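You operate a simulated robot arm through the tools that you are given. There is no shell and no other tool. Be economical: measure what you need, move in short steps, check, and stop when the job is done.

The job below is to be done with a simulated two-armed robot. You get a single attempt, and the scene is never put back.

## Task
On the chair end of the table, fold the tea towel in half.

Only the result counts: the job must be done as asked and must still hold three seconds after the hand-in. Knocking over, shifting, dropping, spilling or breaking anything else fails it. Flat cloth is picked up by pressing the open fingertips on it (5 to 10 N) and closing them slowly along it; thin cloth reads only 2 to 8 mm in the jaws.

## Robot
Two 7-joint arms with two-finger parallel grippers on one trunk, on a base that drives. Base frame: it is fixed to the floor where the robot stands at the start and does not move with it; the origin is under the middle of the robot, x ahead of it, y to its left, z up. Readings come in mm, degrees, newtons and seconds.
The left shoulder is at the start at [70, 163, 1070], the right one opposite. With the tool pointing down near the work surface each hand reaches from about 380 to 880 mm from the robot's upright axis, wherever it stands, measured 20 degrees to its own side. Places, roughly: chair end of the table [900, 0, 800]. Payload 3.43 kg a hand.
The tool frame of a hand sits at the grasp point between the pads (the TCP): z along the fingers, y along the line on which they close. The tips reach 34 mm beyond it. The gripper opens to 128 mm. The fingers are 24 mm wide and 12 mm thick; the gripper's body (48 by 130 mm) begins 96 mm behind the TCP.
Orientation is told as [roll, pitch, yaw] about the base's x, y, z axes, in that order, counted from this pose: with the fingers straight down and closing along the base's y, the tool's x points along the base's -x, its y along +y and its z along -z.

## Interface
- The arms move only by the tool play_rows. It takes "left_commands", "right_commands" or both (then of equal length, played together; a hand with none holds still); each is a list of rows, each a list of 3 entries, a list of its own where there are three numbers: the turn, a rotation vector about the tool's x, y, z in units of 4 degrees (1.0 is 4 degrees), then the shift along the tool's x, y, z in units of 40 mm (1.0 is 40 mm), then the opening, from 0 (shut) to 1 (fully open). In form: [[[rx, ry, rz], [dx, dy, dz], fingers], ...]. A call has 1 to 8 rows; each row shifts and turns the commanded pose from where the row before left it, along the tool's axes as they then stand. A call with a number of a shift or a turn outside -1 to 1 is refused whole. A row lasts 0.2 s, in which the tool goes at most 50 mm and 8.6 degrees; a call with a longer step from one row to the next is refused whole, and so is a gripper value outside its range. A pose out of reach is approached as far as the arm can. The call stops where the force on the tool passes 40 N (or 10 N more than at its start, if that is more) or the arm is blocked; 0.2 s more then pass. The fingers move at their own pace (about 153 mm/s each) and stop on an object; they squeeze with about 43 N. The grip force told is the motor's: it shows also when the fingers shut on nothing. Time passes only in rows, and 0.2 s behind the last, so rows that do not move let the fingers close. It gives the time, the measured TCP pose, the force on the tool (base axes), the opening and the grip force at its end, in the units of the frame above (readings bear some noise), and new pictures: "show" is both (left out), scene, wrist or none (wrist: the cameras of the hands that moved).
- Cameras (640 x 400 px; columns grow to the right, rows downward): "scene" is now at [130.9, -6.4, 1283.2]; the picture's right is [-0.08, -1.00, 0.00], its down [-0.69, 0.06, -0.72] and it looks along [0.71, -0.06, -0.70] (base axes); focal length 267 px, centre (320, 200). "left" rides on the left gripper at [76, 11, -160] in its tool frame; the picture's right is [-0.15, 0.99, 0.00], its down [-0.88, -0.13, -0.46] and it looks along [-0.45, -0.07, 0.89] (tool axes); focal length 234 px, centre (320, 200). "right" rides on the right gripper at [76, -11, -160] in its tool frame; the picture's right is [0.15, 0.99, 0.00], its down [-0.88, 0.13, -0.46] and it looks along [-0.45, 0.07, 0.89] (tool axes); focal length 234 px, centre (320, 200).
- raise_lower(by): slides the trunk up (or, below 0, down) by that many mm; the arms and the scene camera ride with it, the base frame stays. It gives what a move gives, with no picture.
- roll_base(legs): drives the robot by 1 to 6 legs, each [ahead, left, turn to the left] in mm, mm and degrees, along the robot's own axes; the way and the turn of a leg run together, so that a leg with both is an arc; at most 1500 mm and 180 degrees a leg. The arms and the cameras ride along, it lands a little off, and it stops where it bumps. It gives what a move gives, and a new picture of the scene camera.
- aim_head(pan, tilt): turns the head with the scene camera to pan (to the left, within 86 degrees either way) and tilt (down, from -29 to 69), counted from straight ahead of the robot. It gives what a move gives, and a new picture of the scene camera.
- pixel_to_xyz(camera, pixels): there is no depth. For up to 12 entries [column, row, z] of the newest picture of that camera ("zoom" is the newest enlarged one), the place [x, y] in the base frame at which the ray of that pixel passes the height z, good to about 2 mm. It takes no simulated time.
- zoom(camera, box): a new picture of the part [left, top, right, bottom] of that camera's present view, enlarged. It takes no simulated time.
- close_job(): hands the job in; it is judged then, once.

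Go step by step. Measure first, check grasps and placings, and put right what went wrong. The budget is 80 turns and 170 pictures, counting those below and the enlarged ones. Unless the task says otherwise, let go and move clear before handing in.

The tools are called after ">>>" by a JSON object that holds its "op" and its "data". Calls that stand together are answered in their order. play_rows: Moves the arms, as the interface text tells. Its arguments: {"type":"object","properties":{"left_commands":{"type":"array","items":{"type":"array"}},"right_commands":{"type":"array","items":{"type":"array"}},"show":{"type":"string","enum":["both","scene","wrist","none"]}},"required":[]} The other tools are called the same way: raise_lower (by) slides the trunk up or down; roll_base (legs) drives the base; aim_head (pan, tilt) turns the head that bears the scene camera; pixel_to_xyz (camera, pixels) gives the place at which the rays of pixels pass given heights; zoom (camera, box) takes an enlarged picture of a part of a camera's view; close_job () hands the job in.

At the start:

```text
t: 0.0
left_tool_pos: [562.9, 213.0, 887.0]
left_orientation: [0.0, -0.1, 0.0]
left_wrist_force: [-0.2, 0.1, 0.7]
left_grip_width: 128.3
left_gripper_force: 0.2
right_tool_pos: [701.0, -243.8, 950.3]
right_orientation: [0.0, -0.1, 0.0]
right_wrist_force: [-0.1, 0.0, -0.9]
right_grip_width: 127.9
right_gripper_force: 0.1
trunk travel left (down, up): [-550.0, 390.0]
robot x, y, heading: [-3.3, -1.2, 0.2]
head pan, tilt: [-4.6, 44.2]
```

scene: 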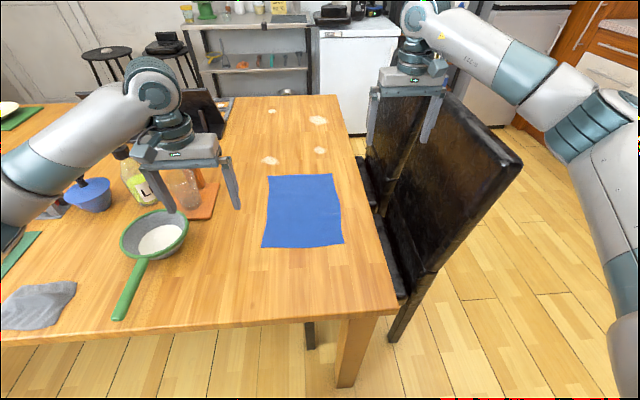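
right: 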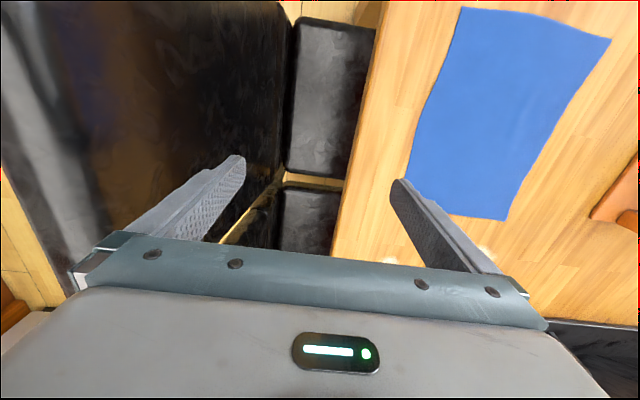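
left: 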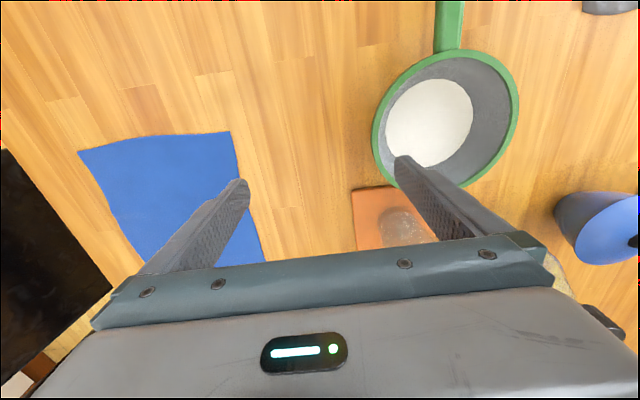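

The blue towel has its corners near pixels (268,176), (332,174), (344,244) and (262,248). I'll measure those at table height.

>>> {"op": "pixel_to_xyz", "data": {"camera": "scene", "pixels": [[268, 176, 700], [332, 174, 700], [344, 244, 700], [262, 248, 700], [398, 312, 700], [335, 96, 700], [218, 215, 700], [188, 215, 740], [240, 208, 800]]}}

>>> {"op": "zoom", "data": {"camera": "scene", "box": [220, 140, 400, 260]}}

```text
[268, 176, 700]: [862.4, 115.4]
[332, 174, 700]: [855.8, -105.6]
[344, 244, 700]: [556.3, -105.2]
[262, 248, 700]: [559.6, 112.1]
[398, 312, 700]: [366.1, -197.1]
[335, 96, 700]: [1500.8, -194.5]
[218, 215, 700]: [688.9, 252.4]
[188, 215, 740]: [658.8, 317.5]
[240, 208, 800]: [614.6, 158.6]
```

```text
3.33 times, centred on (310, 200) of scene
```

zoom: 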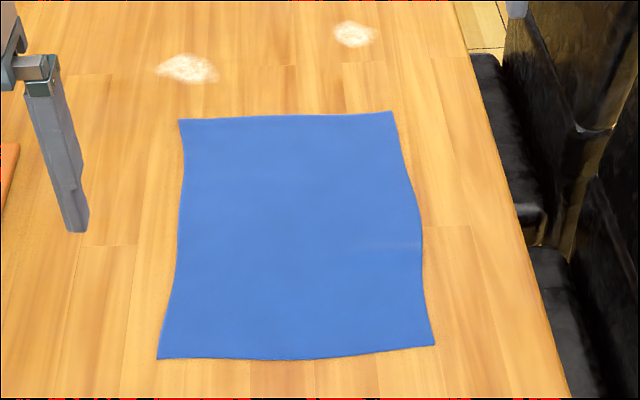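

The towel spans about x 557–860 and y −105 to 113. I'll fold its near edge over to the far edge with both hands. First I'll look down to see how much room the base has to drive closer.

>>> {"op": "aim_head", "data": {"pan": 0, "tilt": 69}}

```text
t: 0.9
left_tool_pos: [561.6, 214.1, 889.1]
left_orientation: [0.0, 0.0, 0.0]
left_wrist_force: [0.2, 0.3, 0.3]
left_grip_width: 128.2
left_gripper_force: 0.1
right_tool_pos: [701.8, -245.1, 948.3]
right_orientation: [0.1, 0.0, 0.0]
right_wrist_force: [0.3, 0.1, -0.1]
right_grip_width: 128.0
right_gripper_force: 0.0
trunk travel left (down, up): [-550.0, 390.0]
robot x, y, heading: [3.4, 2.4, -0.0]
head pan, tilt: [0.0, 68.8]
```

scene: 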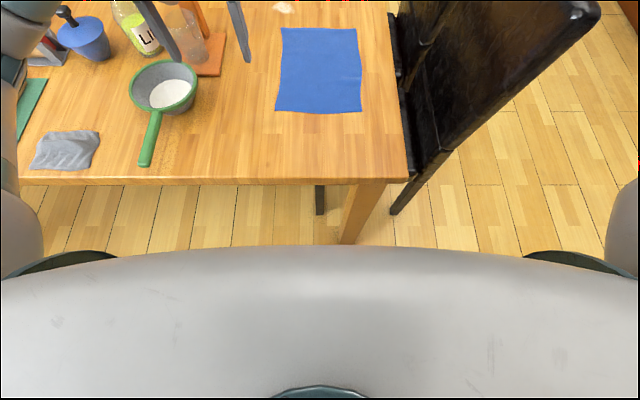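

The floor gap doesn't show the base, so before driving I'll test the far-edge reach with the right hand, held high. The left hand comes in over its near corner.

>>> {"op": "play_rows", "data": {"left_commands": [[[0, 0, 0], [0, -0.8, 0], 0.8], [[0, 0, 0], [0, -0.8, 0], 0.6], [[0, 0, 0], [0, -0.8, 0], 0.4], [[0, 0, 0], [0, -0.9, 0], 0.35], [[0, 0, 0], [0, 0, 0], 0.35], [[0, 0, 0], [0, 0, 0], 0.35], [[0, 0, 0], [0, 0, 0], 0.35], [[0, 0, 0], [0, 0, 0], 0.35]], "right_commands": [[[0, 0, 0], [0, 1, 0], 0.8], [[0, 0, 0], [0, 1, 0], 0.6], [[0, 0, 0], [0, 1, 0], 0.4], [[0, 0, 0], [0, 1, 0], 0.35], [[0, 0, 0], [-0.95, 0.06, 0.6], 0.35], [[0, 0, 0], [-0.95, 0.06, 0.6], 0.35], [[0, 0, 0], [-0.95, 0.06, 0.6], 0.35], [[0, 0, 0], [-0.95, 0.06, 0.6], 0.35]], "show": "scene"}}

```text
t: 2.7
left_tool_pos: [562.7, 78.3, 890.4]
left_orientation: [0.2, -0.1, 0.0]
left_wrist_force: [-0.2, 0.2, 0.5]
left_grip_width: 44.8
left_gripper_force: 0.0
right_tool_pos: [818.5, -79.5, 870.1]
right_orientation: [0.1, 0.0, 0.0]
right_wrist_force: [-0.8, -0.6, -0.9]
right_grip_width: 44.9
right_gripper_force: 0.0
right hand out of reach, approached as far as the arm can: row 8
trunk travel left (down, up): [-550.0, 390.0]
robot x, y, heading: [3.5, -0.9, 0.0]
head pan, tilt: [0.0, 68.8]
```

scene: 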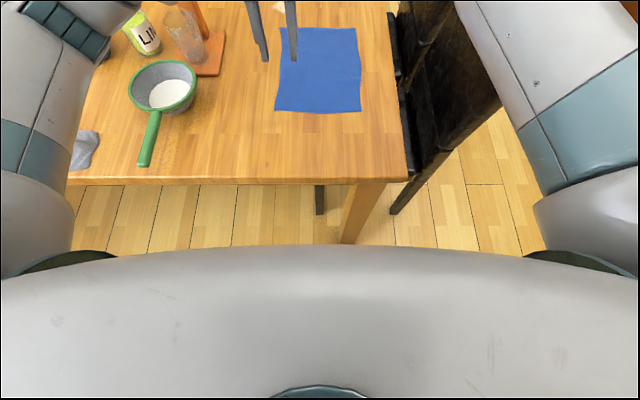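

The vertical reach stops at about x=818, so the opposite fold suits better. I'll grip the far edge with a slight forward tilt and bring it back to the near edge, tilting further as it turns over. First both hands go over the far half, held high.

>>> {"op": "play_rows", "data": {"left_commands": [[[0, 0, 0], [-1, 0, -0.3], 0.35], [[0, 0, 0], [-1, 0, -0.3], 0.35], [[0, 0, 0], [-1, 0, -0.3], 0.35], [[0, 0, 0], [-1, 0, -0.1], 0.35], [[0, 0, 0], [-1, 0, 0], 0.35], [[0, 0, 0], [-0.9, 0.1, 0], 0.35]], "right_commands": [[[0, 0, 0], [0.5, 0, -0.5], 0.35], [[0, 0, 0], [0, 0, -0.5], 0.35], [[0, 0, 0], [0, 0, -0.5], 0.35], [[0, 0, 0], [0, 0, 0], 0.35], [[0, 0, 0], [0, 0, 0], 0.35], [[0, 0, 0], [0, 0, 0], 0.35]], "show": "none"}}

>>> {"op": "raise_lower", "data": {"by": -120}}

>>> {"op": "aim_head", "data": {"pan": 0, "tilt": 45}}

```text
t: 4.1
left_tool_pos: [798.8, 81.5, 928.9]
left_orientation: [0.1, 0.1, -0.1]
left_wrist_force: [-0.5, 0.1, 1.5]
left_grip_width: 44.8
left_gripper_force: 0.1
right_tool_pos: [798.3, -79.3, 932.2]
right_orientation: [0.1, -0.1, -0.1]
right_wrist_force: [0.7, -0.1, -0.8]
right_grip_width: 44.8
right_gripper_force: 0.2
trunk travel left (down, up): [-550.0, 390.0]
robot x, y, heading: [-0.8, -3.9, -0.0]
head pan, tilt: [0.0, 68.8]
```

```text
t: 5.6
left_tool_pos: [800.0, 82.0, 809.3]
left_orientation: [0.0, 0.1, -0.1]
left_wrist_force: [-0.7, 0.1, -0.1]
left_grip_width: 44.6
left_gripper_force: 0.2
right_tool_pos: [798.7, -77.1, 811.7]
right_orientation: [0.0, -0.1, 0.0]
right_wrist_force: [0.3, -0.2, -0.4]
right_grip_width: 45.1
right_gripper_force: 0.0
trunk travel left (down, up): [-430.0, 510.0]
robot x, y, heading: [5.7, 0.1, -0.1]
head pan, tilt: [0.0, 68.8]
```

```text
t: 6.5
left_tool_pos: [800.0, 83.5, 810.1]
left_orientation: [0.0, 0.0, 0.0]
left_wrist_force: [-0.8, -0.1, 0.0]
left_grip_width: 45.0
left_gripper_force: 0.1
right_tool_pos: [799.3, -77.3, 811.3]
right_orientation: [0.1, 0.0, 0.0]
right_wrist_force: [-0.2, -0.9, 0.2]
right_grip_width: 44.9
right_gripper_force: 0.1
trunk travel left (down, up): [-430.0, 510.0]
robot x, y, heading: [-0.6, 0.2, -0.1]
head pan, tilt: [0.0, 45.0]
```

scene: 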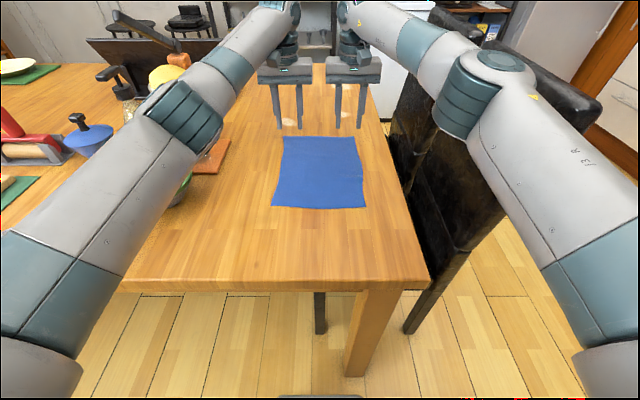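

Both hands are clear above the far half. I'll re-measure the far corners and check the clearance between the left arm and the jar and bottle.

>>> {"op": "pixel_to_xyz", "data": {"camera": "scene", "pixels": [[284, 137, 700], [356, 138, 700], [365, 208, 700], [271, 207, 700]]}}

>>> {"op": "zoom", "data": {"camera": "scene", "box": [80, 40, 400, 240]}}

>>> {"op": "zoom", "data": {"camera": "left", "box": [0, 0, 640, 400]}}

```text
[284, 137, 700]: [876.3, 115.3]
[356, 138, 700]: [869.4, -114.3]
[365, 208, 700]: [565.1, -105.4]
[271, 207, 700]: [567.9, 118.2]
```

```text
2.00 times, centred on (240, 140) of scene
```

zoom: 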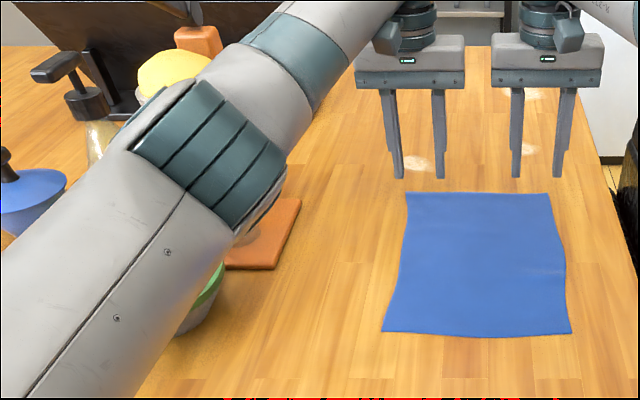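

```text
1.00 times, centred on (320, 200) of left
```

zoom: 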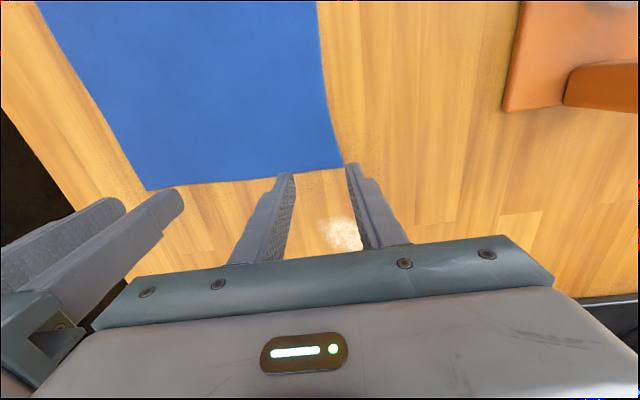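

>>> {"op": "pixel_to_xyz", "data": {"camera": "left", "pixels": [[344, 164, 701], [149, 190, 701], [250, 180, 701]]}}

>>> {"op": "pixel_to_xyz", "data": {"camera": "zoom", "pixels": [[344, 164, 701], [149, 190, 701], [250, 180, 701]]}}

```text
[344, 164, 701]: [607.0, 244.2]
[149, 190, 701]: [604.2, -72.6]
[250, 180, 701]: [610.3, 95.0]
```

```text
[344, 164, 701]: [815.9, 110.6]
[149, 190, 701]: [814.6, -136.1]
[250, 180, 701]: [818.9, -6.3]
```

The scene view puts the far edge at x≈865, while the wrist view says about 816. I'll cross-check both cameras on points whose position I know.

>>> {"op": "pixel_to_xyz", "data": {"camera": "scene", "pixels": [[299, 129, 777], [281, 129, 777], [338, 129, 777], [360, 129, 777]]}}

>>> {"op": "pixel_to_xyz", "data": {"camera": "zoom", "pixels": [[286, 174, 776], [352, 165, 776], [320, 165, 776]]}}

>>> {"op": "pixel_to_xyz", "data": {"camera": "left", "pixels": [[230, 131, 701], [78, 152, 701], [242, 182, 855], [400, 158, 855]]}}

>>> {"op": "zoom", "data": {"camera": "right", "box": [0, 0, 640, 400]}}

```text
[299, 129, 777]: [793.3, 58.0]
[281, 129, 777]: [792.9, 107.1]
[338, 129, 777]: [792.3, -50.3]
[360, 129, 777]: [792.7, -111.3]
```

```text
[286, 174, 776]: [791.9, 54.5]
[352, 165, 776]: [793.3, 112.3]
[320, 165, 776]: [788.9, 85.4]
```

```text
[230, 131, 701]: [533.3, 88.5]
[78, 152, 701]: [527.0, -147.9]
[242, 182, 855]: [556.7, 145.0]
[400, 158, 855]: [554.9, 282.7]
```

```text
1.00 times, centred on (320, 200) of right
```

zoom: 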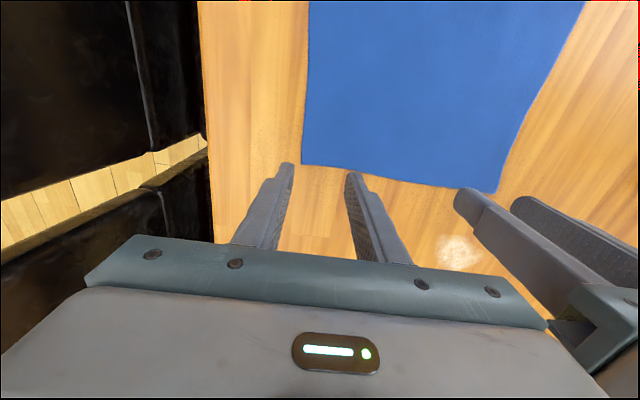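

Both cameras agree on the fingertips, so the surface itself must be higher than assumed. Intersecting the two rays gives z≈743, and puts the towel at x 526–801, y ±103. I'll go down to just above that and press gently.

>>> {"op": "play_rows", "data": {"left_commands": [[[0, 0, 0], [0, -0.22, 0.2], 0.35], [[0, 0, 0], [0, 0, 0.25], 0.35], [[0, 0, 0], [0, 0, 0.2], 0.35], [[0, 0, 0], [0, 0, 0], 0.35]], "right_commands": [[[0, 0, 0], [0, 0.1, 0.2], 0.35], [[0, 0, 0], [0, 0, 0.25], 0.35], [[0, 0, 0], [0, 0, 0.2], 0.35], [[0, 0, 0], [0, 0, 0], 0.35]], "show": "wrist"}}

```text
t: 7.5
left_tool_pos: [799.9, 73.6, 784.6]
left_orientation: [0.0, 0.0, 0.1]
left_wrist_force: [0.7, 1.5, 4.9]
left_grip_width: 44.7
left_gripper_force: 0.0
right_tool_pos: [797.2, -73.1, 786.7]
right_orientation: [0.0, 0.0, 0.0]
right_wrist_force: [0.1, 0.1, -0.4]
right_grip_width: 44.5
right_gripper_force: 0.2
trunk travel left (down, up): [-430.0, 510.0]
robot x, y, heading: [-0.3, -0.5, 0.2]
head pan, tilt: [0.0, 45.0]
```

right: 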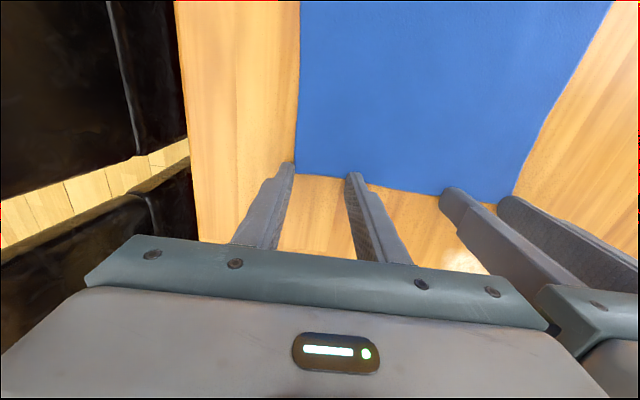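
left: 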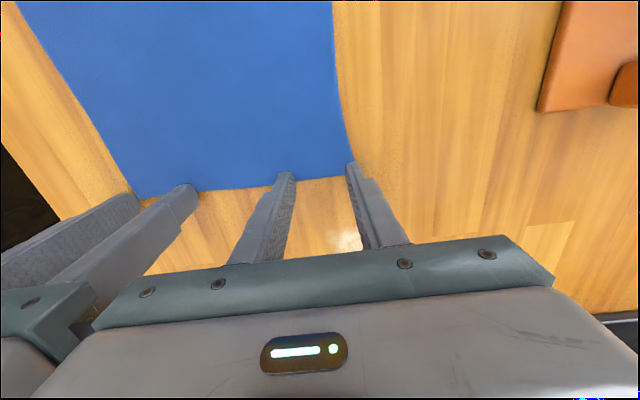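

The fingertips overlap the far edge by roughly 8–10 mm, and the left hand may just be touching. I'll back off 5 mm in x and lower gently until both press.

>>> {"op": "play_rows", "data": {"left_commands": [[[0, 0, 0], [0.15, 0, -0.08], 0.35], [[0, 0, 0], [0, 0, 0.06], 0.35], [[0, 0, 0], [0, 0, 0.05], 0.35], [[0, 0, 0], [0, 0, 0], 0.35]], "right_commands": [[[0, 0, 0], [0.1, 0, 0], 0.35], [[0, 0, 0], [0, 0, 0.05], 0.35], [[0, 0, 0], [0, 0, 0.05], 0.35], [[0, 0, 0], [0, 0, 0], 0.35]], "show": "none"}}

```text
t: 8.5
left_tool_pos: [792.6, 73.3, 785.9]
left_orientation: [0.0, -0.1, 0.0]
left_wrist_force: [2.1, 0.4, 5.6]
left_grip_width: 44.8
left_gripper_force: 0.0
right_tool_pos: [793.1, -74.1, 786.2]
right_orientation: [0.1, -0.1, 0.1]
right_wrist_force: [4.1, 0.6, 19.5]
right_grip_width: 44.8
right_gripper_force: 0.1
trunk travel left (down, up): [-430.0, 510.0]
robot x, y, heading: [2.1, 3.6, 0.0]
head pan, tilt: [0.0, 45.0]
```

Right presses 19 N and left 5.6 N. I'll ease the right by 2 mm, press the left 0.6 mm more, then close slowly.

>>> {"op": "play_rows", "data": {"left_commands": [[[0, 0, 0], [0, 0, 0.015], 0.35], [[0, 0, 0], [0, 0, 0], 0.3], [[0, 0, 0], [0, 0, 0], 0.25], [[0, 0, 0], [0, 0, 0], 0.2], [[0, 0, 0], [0, 0, 0], 0.15], [[0, 0, 0], [0, 0, 0], 0.1], [[0, 0, 0], [0, 0, 0], 0.05], [[0, 0, 0], [0, 0, 0], 0.0]], "right_commands": [[[0, 0, 0], [0, 0, -0.05], 0.35], [[0, 0, 0], [0, 0, 0], 0.3], [[0, 0, 0], [0, 0, 0], 0.25], [[0, 0, 0], [0, 0, 0], 0.2], [[0, 0, 0], [0, 0, 0], 0.15], [[0, 0, 0], [0, 0, 0], 0.1], [[0, 0, 0], [0, 0, 0], 0.05], [[0, 0, 0], [0, 0, 0], 0.0]], "show": "wrist"}}

```text
t: 10.3
left_tool_pos: [791.7, 71.6, 786.5]
left_orientation: [-0.1, -0.2, -0.2]
left_wrist_force: [0.3, -16.7, 20.2]
left_grip_width: 1.8
left_gripper_force: 36.3
right_tool_pos: [792.4, -71.5, 786.2]
right_orientation: [0.1, -0.1, 0.1]
right_wrist_force: [-0.6, 13.5, 2.1]
right_grip_width: 2.3
right_gripper_force: 36.5
trunk travel left (down, up): [-430.0, 510.0]
robot x, y, heading: [-1.9, -4.2, 0.1]
head pan, tilt: [0.0, 45.0]
```

right: 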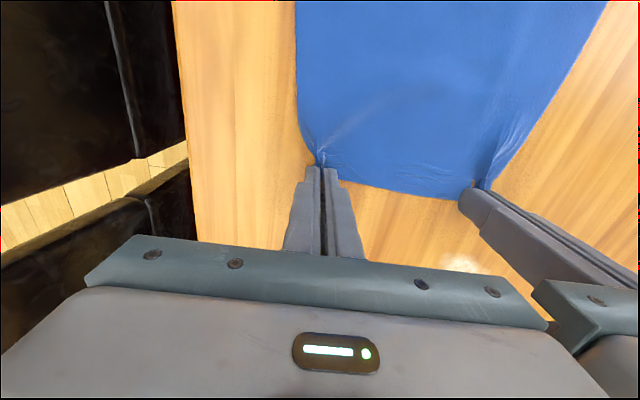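
left: 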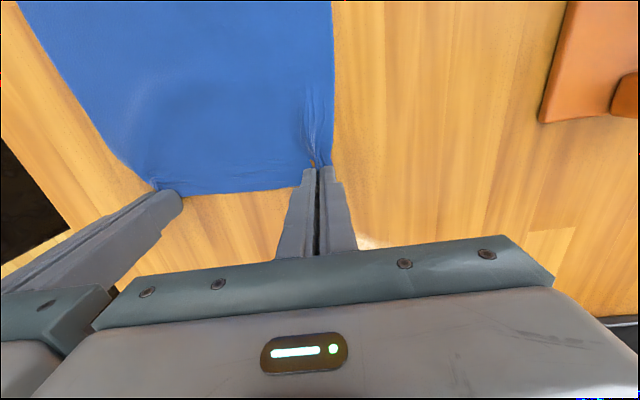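

Both hands show gathered cloth in the jaws (1.8 and 2.3 mm). I'll lift 40 mm, ease the hands slightly together, and check.

>>> {"op": "play_rows", "data": {"left_commands": [[[0, 0, 0], [0.1, -0.05, -0.2], 0], [[0, 0, 0], [0.1, -0.02, -0.3], 0], [[0, 0, 0], [0.1, 0, -0.5], 0], [[0, 0, 0], [0, 0, 0], 0]], "right_commands": [[[0, 0, 0], [0.1, 0.05, -0.2], 0], [[0, 0, 0], [0.1, 0.02, -0.3], 0], [[0, 0, 0], [0.1, 0, -0.5], 0], [[0, 0, 0], [0, 0, 0], 0]]}}

```text
t: 11.3
left_tool_pos: [782.2, 70.1, 821.0]
left_orientation: [0.0, 0.1, 0.0]
left_wrist_force: [-0.2, -10.8, -1.0]
left_grip_width: 1.8
left_gripper_force: 36.3
right_tool_pos: [782.9, -70.3, 822.8]
right_orientation: [-0.1, 0.1, 0.0]
right_wrist_force: [-0.3, 11.2, 0.3]
right_grip_width: 2.1
right_gripper_force: 37.4
trunk travel left (down, up): [-430.0, 510.0]
robot x, y, heading: [-0.6, -1.6, 0.1]
head pan, tilt: [0.0, 45.0]
```

scene: 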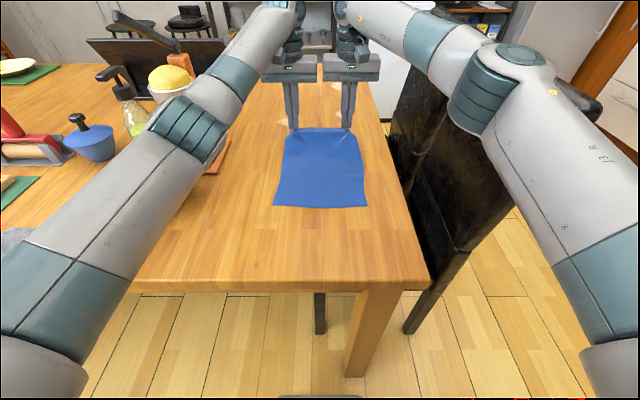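
right: 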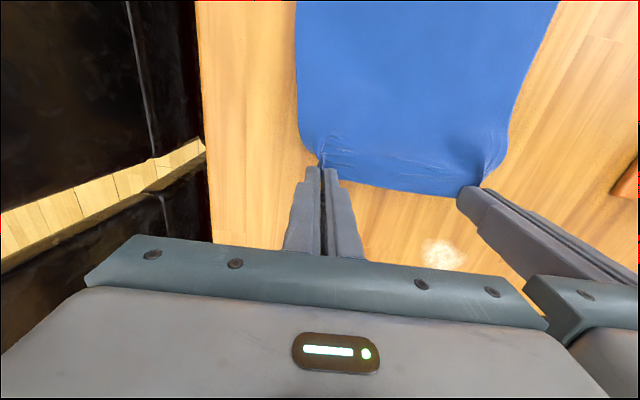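
left: 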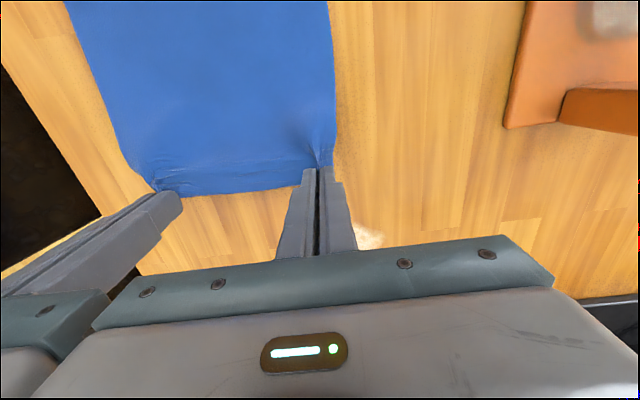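

Both corners are held and the edge has lifted. I'll swing it over the fold line (x≈663) in an arc of about 122 mm radius, tilting the hands forward so the cloth turns over.

>>> {"op": "play_rows", "data": {"left_commands": [[[0, -1, 0], [0.31, 0, -0.45], 0], [[0, -1, 0], [0.33, 0, -0.47], 0], [[0, -1, 0], [0.35, 0, -0.44], 0], [[0, -1, 0], [0.41, 0, -0.4], 0], [[0, -1, 0], [0.42, 0, -0.36], 0], [[0, -1, 0], [0.49, 0, -0.34], 0], [[0, -1, 0], [0.51, 0, -0.28], 0], [[0, -1, 0], [0.53, 0, -0.22], 0]], "right_commands": [[[0, -1, 0], [0.31, 0, -0.45], 0], [[0, -1, 0], [0.33, 0, -0.47], 0], [[0, -1, 0], [0.35, 0, -0.44], 0], [[0, -1, 0], [0.41, 0, -0.4], 0], [[0, -1, 0], [0.42, 0, -0.36], 0], [[0, -1, 0], [0.49, 0, -0.34], 0], [[0, -1, 0], [0.51, 0, -0.28], 0], [[0, -1, 0], [0.53, 0, -0.22], 0]]}}

```text
t: 13.1
left_tool_pos: [627.8, 71.2, 902.6]
left_orientation: [-0.1, -32.1, -0.1]
left_wrist_force: [0.5, -12.8, -1.2]
left_grip_width: 1.7
left_gripper_force: 36.5
right_tool_pos: [629.8, -68.7, 904.7]
right_orientation: [0.1, -32.1, -0.1]
right_wrist_force: [0.1, 11.9, -0.1]
right_grip_width: 2.3
right_gripper_force: 37.1
trunk travel left (down, up): [-430.0, 510.0]
robot x, y, heading: [1.9, -1.9, -0.1]
head pan, tilt: [0.0, 45.0]
```

scene: 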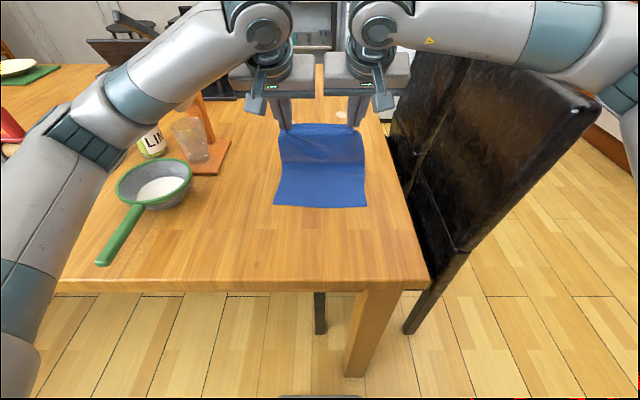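
right: 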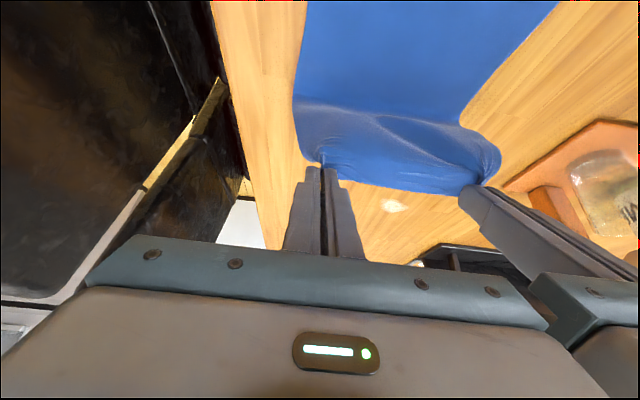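
left: 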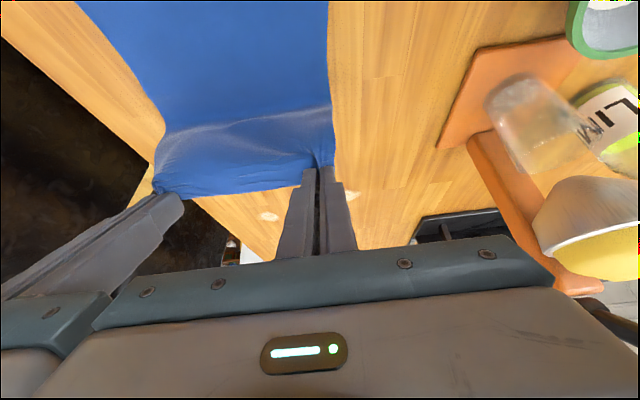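

The cloth hangs well and both grips hold. I'll continue the arc over and down toward the near edge.

>>> {"op": "play_rows", "data": {"left_commands": [[[0, -1, 0], [0.57, 0, -0.12], 0], [[0, -1, 0], [0.56, 0, -0.115], 0], [[0, -1, 0], [0.6, 0, -0.06], 0], [[0, -1, 0], [0.59, 0, -0.025], 0], [[0, 0, 0], [0.53, 0, 0.04], 0], [[0, 0, 0], [0.5, 0, 0.115], 0], [[0, 0, 0], [0.5, 0, 0.15], 0]], "right_commands": [[[0, -1, 0], [0.57, 0, -0.12], 0], [[0, -1, 0], [0.56, 0, -0.115], 0], [[0, -1, 0], [0.6, 0, -0.06], 0], [[0, -1, 0], [0.59, 0, -0.025], 0], [[0, 0, 0], [0.53, 0, 0.04], 0], [[0, 0, 0], [0.5, 0, 0.115], 0], [[0, 0, 0], [0.5, 0, 0.15], 0]]}}

```text
t: 14.7
left_tool_pos: [497.7, 50.4, 817.2]
left_orientation: [-1.1, -49.3, -0.9]
left_wrist_force: [0.3, -11.4, 3.4]
left_grip_width: 1.9
left_gripper_force: 36.7
right_tool_pos: [500.0, -87.2, 846.2]
right_orientation: [-1.1, -52.5, -0.9]
right_wrist_force: [-1.4, 10.4, -2.7]
right_grip_width: 2.1
right_gripper_force: 37.2
trunk travel left (down, up): [-430.0, 510.0]
robot x, y, heading: [-6.1, -11.3, -1.8]
head pan, tilt: [0.0, 45.0]
```

scene: 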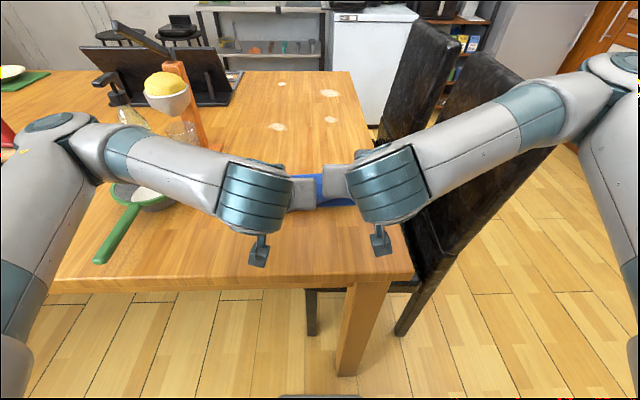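
right: 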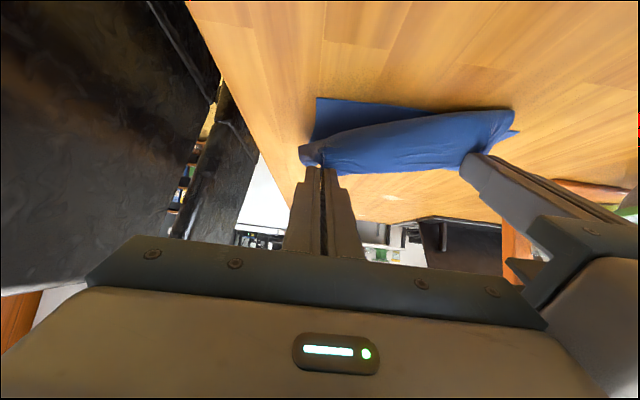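
left: 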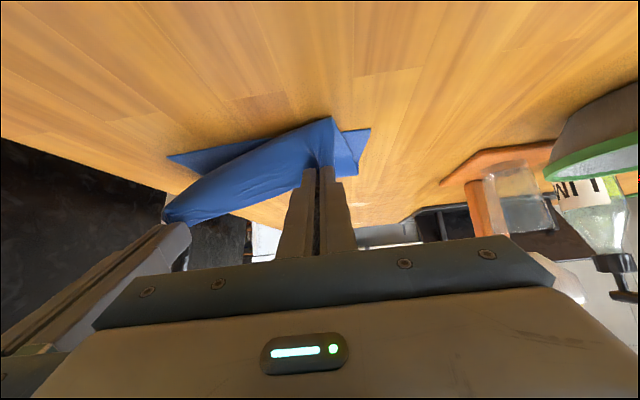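

The base heading now reads −1.8° and the right hand lags at z 846, so something may have touched. I'll hold still for a row and look again.

>>> {"op": "play_rows", "data": {"left_commands": [[[0, 0, 0], [0, 0, 0], 0], [[0, 0, 0], [0, 0, 0], 0]], "right_commands": [[[0, 0, 0], [0, 0, 0], 0], [[0, 0, 0], [0, 0, 0], 0]], "show": "none"}}

>>> {"op": "zoom", "data": {"camera": "scene", "box": [180, 80, 500, 280]}}

```text
t: 15.3
left_tool_pos: [502.4, 51.6, 816.3]
left_orientation: [-0.9, -49.3, -1.0]
left_wrist_force: [1.1, -13.7, 3.9]
left_grip_width: 2.0
left_gripper_force: 36.1
right_tool_pos: [507.5, -86.3, 848.0]
right_orientation: [-0.8, -52.6, -1.1]
right_wrist_force: [-0.6, 14.7, -3.9]
right_grip_width: 2.3
right_gripper_force: 36.9
trunk travel left (down, up): [-430.0, 510.0]
robot x, y, heading: [0.9, -10.6, -1.8]
head pan, tilt: [0.0, 45.0]
```

```text
2.00 times, centred on (340, 180) of scene
```

zoom: 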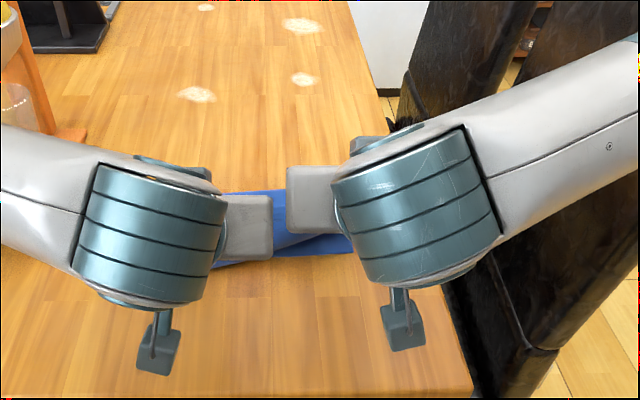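

The right forearm passes low over the chair back and is likely touching it. I'll untilt both hands in place, which raises the wrists and forearms, and then look at the right arm.

>>> {"op": "play_rows", "data": {"left_commands": [[[0, 1, 0], [-0.12, 0, 0], 0], [[0, 1, 0], [-0.12, 0, -0.01], 0], [[0, 1, 0], [-0.12, 0, -0.02], 0], [[0, 1, 0], [-0.12, 0, -0.03], 0], [[0, 1, 0], [-0.11, 0, -0.04], 0]], "right_commands": [[[0, 1, 0], [-0.12, 0, 0], 0], [[0, 1, 0], [-0.12, 0, -0.01], 0], [[0, 1, 0], [-0.12, 0, -0.02], 0], [[0, 1, 0], [-0.12, 0, -0.03], 0], [[0, 1, 0], [-0.11, 0, -0.04], 0]], "show": "wrist"}}

>>> {"op": "aim_head", "data": {"pan": -45, "tilt": 35}}

```text
t: 16.5
left_tool_pos: [518.7, 82.4, 829.9]
left_orientation: [-0.9, -29.1, 0.4]
left_wrist_force: [0.3, -11.2, 2.0]
left_grip_width: 1.9
left_gripper_force: 36.3
right_tool_pos: [521.6, -60.9, 845.9]
right_orientation: [-0.7, -30.6, 0.5]
right_wrist_force: [-0.8, 11.7, -1.6]
right_grip_width: 2.3
right_gripper_force: 37.2
trunk travel left (down, up): [-430.0, 510.0]
robot x, y, heading: [-1.7, -1.1, 0.0]
head pan, tilt: [0.0, 45.0]
```

right: 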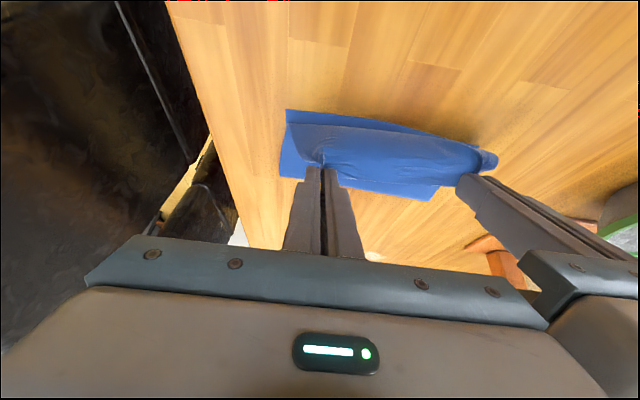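
left: 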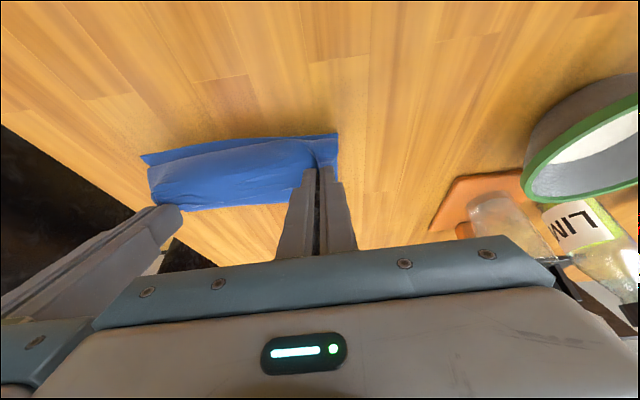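

```text
t: 17.6
left_tool_pos: [519.0, 78.8, 829.4]
left_orientation: [-0.8, -29.1, 0.4]
left_wrist_force: [0.1, -12.5, 1.4]
left_grip_width: 1.8
left_gripper_force: 36.6
right_tool_pos: [523.5, -62.8, 844.7]
right_orientation: [-0.7, -30.6, 0.4]
right_wrist_force: [-0.5, 12.4, -1.0]
right_grip_width: 2.6
right_gripper_force: 36.9
trunk travel left (down, up): [-430.0, 510.0]
robot x, y, heading: [0.3, 1.5, 0.1]
head pan, tilt: [-45.0, 35.0]
```

scene: 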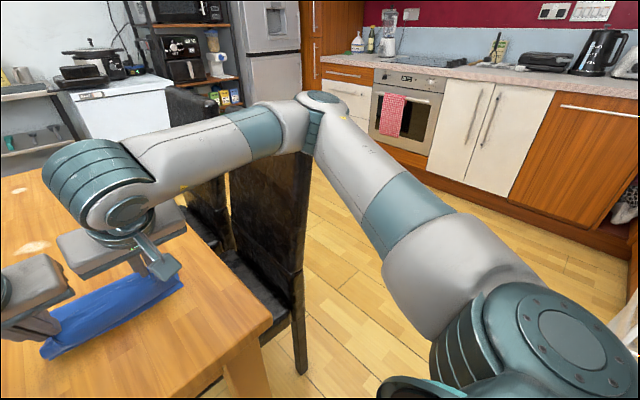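

The heading is back to 0.1°, so the pressure is mostly relieved, but the right elbow sits right over the chair back. I'll straighten the hands further and raise the trunk a little at a time to lift the elbow clear.

>>> {"op": "play_rows", "data": {"left_commands": [[[0, 1, 0], [-0.1, 0, 0.05], 0], [[0, 1, 0], [-0.1, 0, 0.05], 0], [[0, 1, 0], [-0.1, 0, 0.05], 0], [[0, 1, 0], [-0.1, 0, 0.05], 0]], "right_commands": [[[0, 1, 0], [-0.1, 0, 0.05], 0], [[0, 1, 0], [-0.1, 0, 0.05], 0], [[0, 1, 0], [-0.1, 0, 0.05], 0], [[0, 1, 0], [-0.1, 0, 0.05], 0]], "show": "none"}}

>>> {"op": "raise_lower", "data": {"by": 40}}

>>> {"op": "zoom", "data": {"camera": "scene", "box": [0, 0, 640, 400]}}

```text
t: 18.6
left_tool_pos: [535.0, 85.6, 832.4]
left_orientation: [-1.1, -13.2, 0.2]
left_wrist_force: [0.9, -16.4, 2.9]
left_grip_width: 1.8
left_gripper_force: 36.7
right_tool_pos: [541.6, -56.2, 857.0]
right_orientation: [-1.1, -15.7, 0.4]
right_wrist_force: [-0.9, 16.6, -2.9]
right_grip_width: 2.1
right_gripper_force: 36.6
trunk travel left (down, up): [-430.0, 510.0]
robot x, y, heading: [0.8, 0.0, 0.1]
head pan, tilt: [-45.0, 35.0]
```

```text
t: 19.4
left_tool_pos: [543.8, 71.5, 859.7]
left_orientation: [-0.1, -12.4, -0.1]
left_wrist_force: [0.4, -14.8, 0.3]
left_grip_width: 1.9
left_gripper_force: 36.9
right_tool_pos: [546.3, -71.3, 863.3]
right_orientation: [-0.1, -12.6, -0.2]
right_wrist_force: [-1.5, 13.8, 0.0]
right_grip_width: 2.3
right_gripper_force: 37.3
trunk travel left (down, up): [-470.0, 470.0]
robot x, y, heading: [0.2, 0.9, -0.4]
head pan, tilt: [-45.0, 35.0]
```

```text
1.00 times, centred on (320, 200) of scene
```

zoom: 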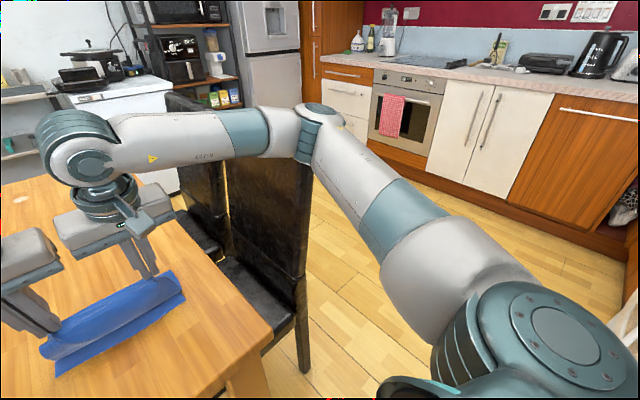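

Both hands now agree and the arm is free. I'll raise 30, lower the hands, and repeat, so the elbow gains height while the cloth stays put.

>>> {"op": "raise_lower", "data": {"by": 30}}

>>> {"op": "play_rows", "data": {"left_commands": [[[0, 0, 0], [0.1, 0, 0.4], 0], [[0, 0, 0], [0.1, 0, 0.4], 0]], "right_commands": [[[0, 0, 0], [0.1, 0, 0.4], 0], [[0, 0, 0], [0.1, 0, 0.4], 0]], "show": "none"}}

>>> {"op": "raise_lower", "data": {"by": 40}}

>>> {"op": "play_rows", "data": {"left_commands": [[[0, 0, 0], [0, 0, 0.5], 0], [[0, 0, 0], [0, 0, 0.5], 0], [[0, 0, 0], [0, 0, 0.2], 0]], "right_commands": [[[0, 0, 0], [0, 0, 0.5], 0], [[0, 0, 0], [0, 0, 0.5], 0], [[0, 0, 0], [0, 0, 0.2], 0]], "show": "both"}}

```text
t: 20.2
left_tool_pos: [550.7, 71.4, 885.9]
left_orientation: [0.0, -11.9, 0.0]
left_wrist_force: [0.0, -12.2, -0.6]
left_grip_width: 2.2
left_gripper_force: 36.7
right_tool_pos: [552.0, -70.7, 888.3]
right_orientation: [0.0, -11.8, 0.0]
right_wrist_force: [0.4, 12.2, -0.8]
right_grip_width: 2.1
right_gripper_force: 37.2
trunk travel left (down, up): [-500.0, 440.0]
robot x, y, heading: [-0.0, -1.7, -0.2]
head pan, tilt: [-45.0, 35.0]
```

```text
t: 20.8
left_tool_pos: [549.7, 71.8, 856.0]
left_orientation: [-0.1, -12.1, 0.0]
left_wrist_force: [0.5, -12.3, 0.4]
left_grip_width: 1.8
left_gripper_force: 37.0
right_tool_pos: [551.9, -71.1, 860.2]
right_orientation: [0.0, -12.3, -0.1]
right_wrist_force: [0.0, 12.9, 0.3]
right_grip_width: 2.3
right_gripper_force: 36.7
trunk travel left (down, up): [-500.0, 440.0]
robot x, y, heading: [0.6, -2.6, -0.3]
head pan, tilt: [-45.0, 35.0]
```

```text
t: 21.6
left_tool_pos: [550.3, 70.6, 893.6]
left_orientation: [-0.1, -11.9, 0.1]
left_wrist_force: [0.1, -13.2, -1.1]
left_grip_width: 2.1
left_gripper_force: 36.7
right_tool_pos: [550.6, -71.0, 896.0]
right_orientation: [0.0, -11.9, -0.1]
right_wrist_force: [-0.1, 13.0, 0.3]
right_grip_width: 2.3
right_gripper_force: 36.6
trunk travel left (down, up): [-540.0, 400.0]
robot x, y, heading: [-1.9, 0.3, 0.1]
head pan, tilt: [-45.0, 35.0]
```

```text
t: 22.4
left_tool_pos: [560.3, 71.2, 847.4]
left_orientation: [0.0, -12.0, -0.1]
left_wrist_force: [0.8, -12.4, 0.0]
left_grip_width: 1.9
left_gripper_force: 36.9
right_tool_pos: [560.8, -70.6, 849.5]
right_orientation: [0.0, -12.0, 0.0]
right_wrist_force: [0.0, 13.0, -0.1]
right_grip_width: 2.2
right_gripper_force: 36.5
trunk travel left (down, up): [-540.0, 400.0]
robot x, y, heading: [-2.5, -2.1, -0.2]
head pan, tilt: [-45.0, 35.0]
```

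scene: 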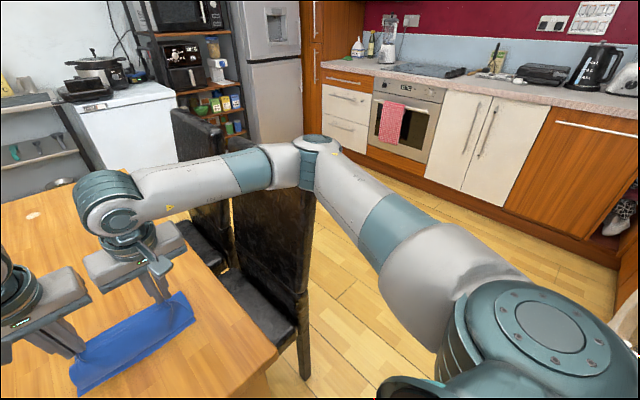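
right: 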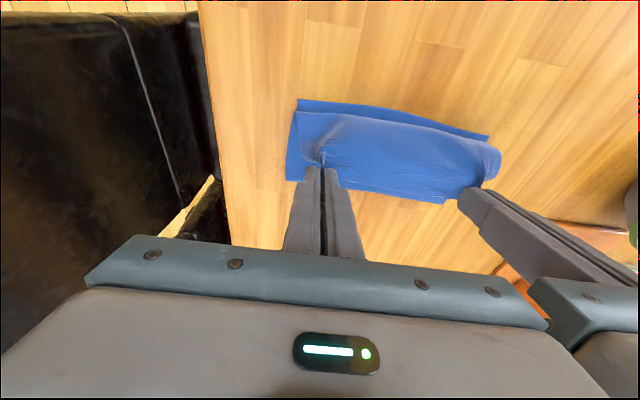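
left: 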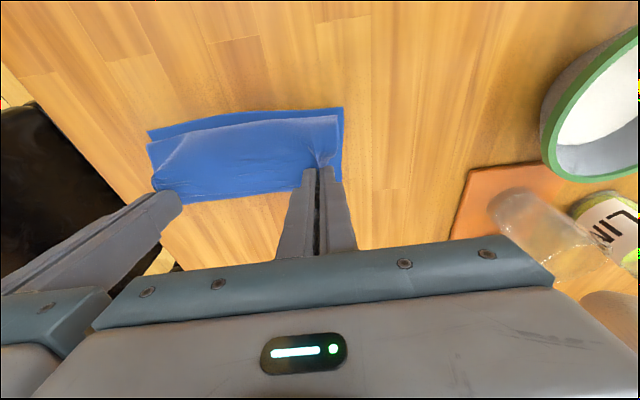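

The arms are clear and the lower layer shows beyond the flap at right (300,99) and (489,137). I'll locate its near edge now.

>>> {"op": "pixel_to_xyz", "data": {"camera": "right", "pixels": [[300, 99, 751], [489, 137, 751], [286, 181, 751], [447, 203, 751]]}}

>>> {"op": "pixel_to_xyz", "data": {"camera": "left", "pixels": [[148, 130, 751], [343, 107, 751], [340, 180, 751]]}}

>>> {"op": "aim_head", "data": {"pan": 0, "tilt": 50}}

```text
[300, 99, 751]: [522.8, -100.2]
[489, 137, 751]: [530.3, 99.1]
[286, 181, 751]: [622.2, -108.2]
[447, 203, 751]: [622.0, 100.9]
```

```text
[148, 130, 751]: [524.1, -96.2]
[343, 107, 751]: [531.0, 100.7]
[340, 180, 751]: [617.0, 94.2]
```

```text
t: 23.5
left_tool_pos: [558.5, 71.6, 848.5]
left_orientation: [0.0, -11.9, 0.0]
left_wrist_force: [-0.2, -12.2, -0.3]
left_grip_width: 1.7
left_gripper_force: 36.9
right_tool_pos: [560.9, -70.1, 848.5]
right_orientation: [0.0, -12.0, 0.1]
right_wrist_force: [0.1, 12.4, -0.4]
right_grip_width: 2.3
right_gripper_force: 36.7
trunk travel left (down, up): [-540.0, 400.0]
robot x, y, heading: [-0.8, -2.3, -0.1]
head pan, tilt: [0.0, 50.0]
```

scene: 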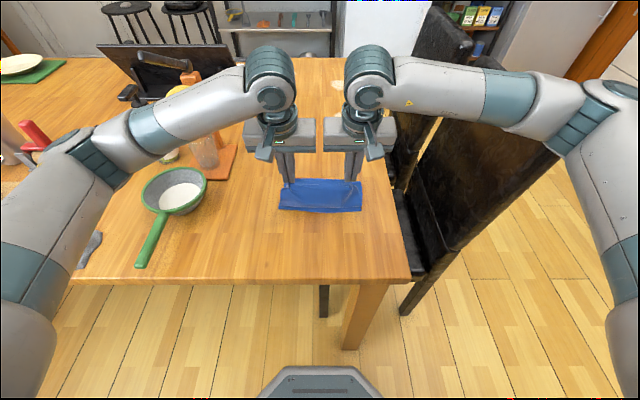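

The lower layer hasn't moved; its near edge is at x 523–531. I'll now bring the held edge down to about x=532, just above the lower layer.

>>> {"op": "play_rows", "data": {"left_commands": [[[0, -1, 0], [0.26, 0, 0.235], 0], [[0, -1, 0], [0.28, 0, 0.22], 0], [[0, -1, 0], [0.29, 0, 0.2], 0], [[0, 0, 0], [0.305, 0, 0.175], 0], [[0, 0, 0], [0.305, 0, 0.15], 0]], "right_commands": [[[0, -1, 0], [0.26, 0, 0.235], 0], [[0, -1, 0], [0.28, 0, 0.22], 0], [[0, -1, 0], [0.29, 0, 0.2], 0], [[0, 0, 0], [0.305, 0, 0.175], 0], [[0, 0, 0], [0.305, 0, 0.15], 0]], "show": "both"}}

```text
t: 24.7
left_tool_pos: [498.5, 65.0, 808.6]
left_orientation: [-1.0, -25.4, -0.8]
left_wrist_force: [0.3, -15.9, 3.9]
left_grip_width: 2.2
left_gripper_force: 36.5
right_tool_pos: [507.9, -76.9, 832.6]
right_orientation: [-0.8, -28.1, -0.7]
right_wrist_force: [-1.7, 15.7, -3.8]
right_grip_width: 2.4
right_gripper_force: 37.2
trunk travel left (down, up): [-540.0, 400.0]
robot x, y, heading: [-3.1, -9.5, -1.5]
head pan, tilt: [0.0, 50.0]
```

scene: 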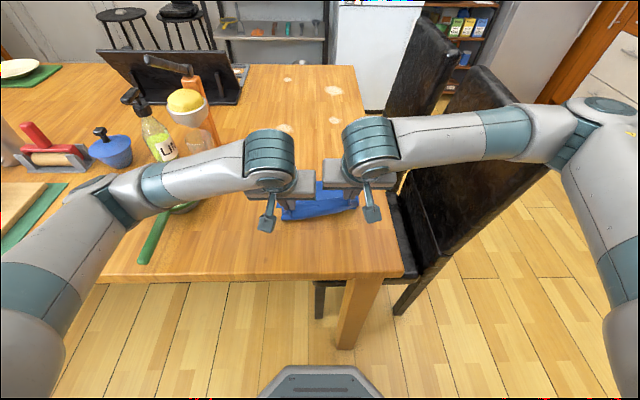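
right: 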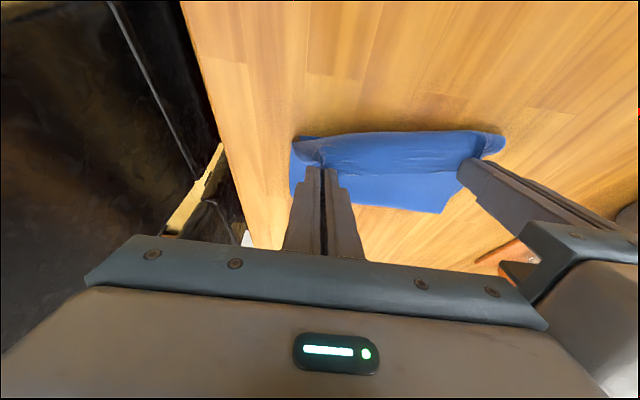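
left: 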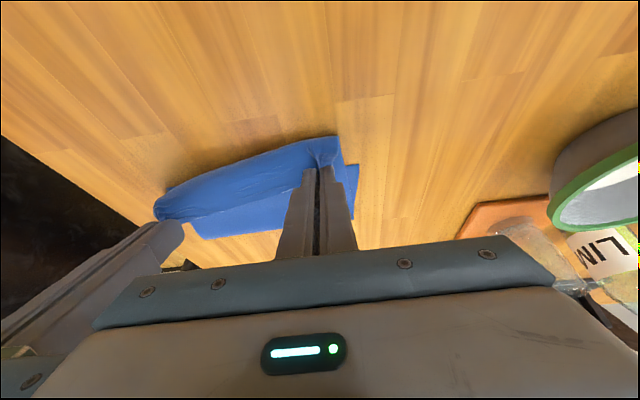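

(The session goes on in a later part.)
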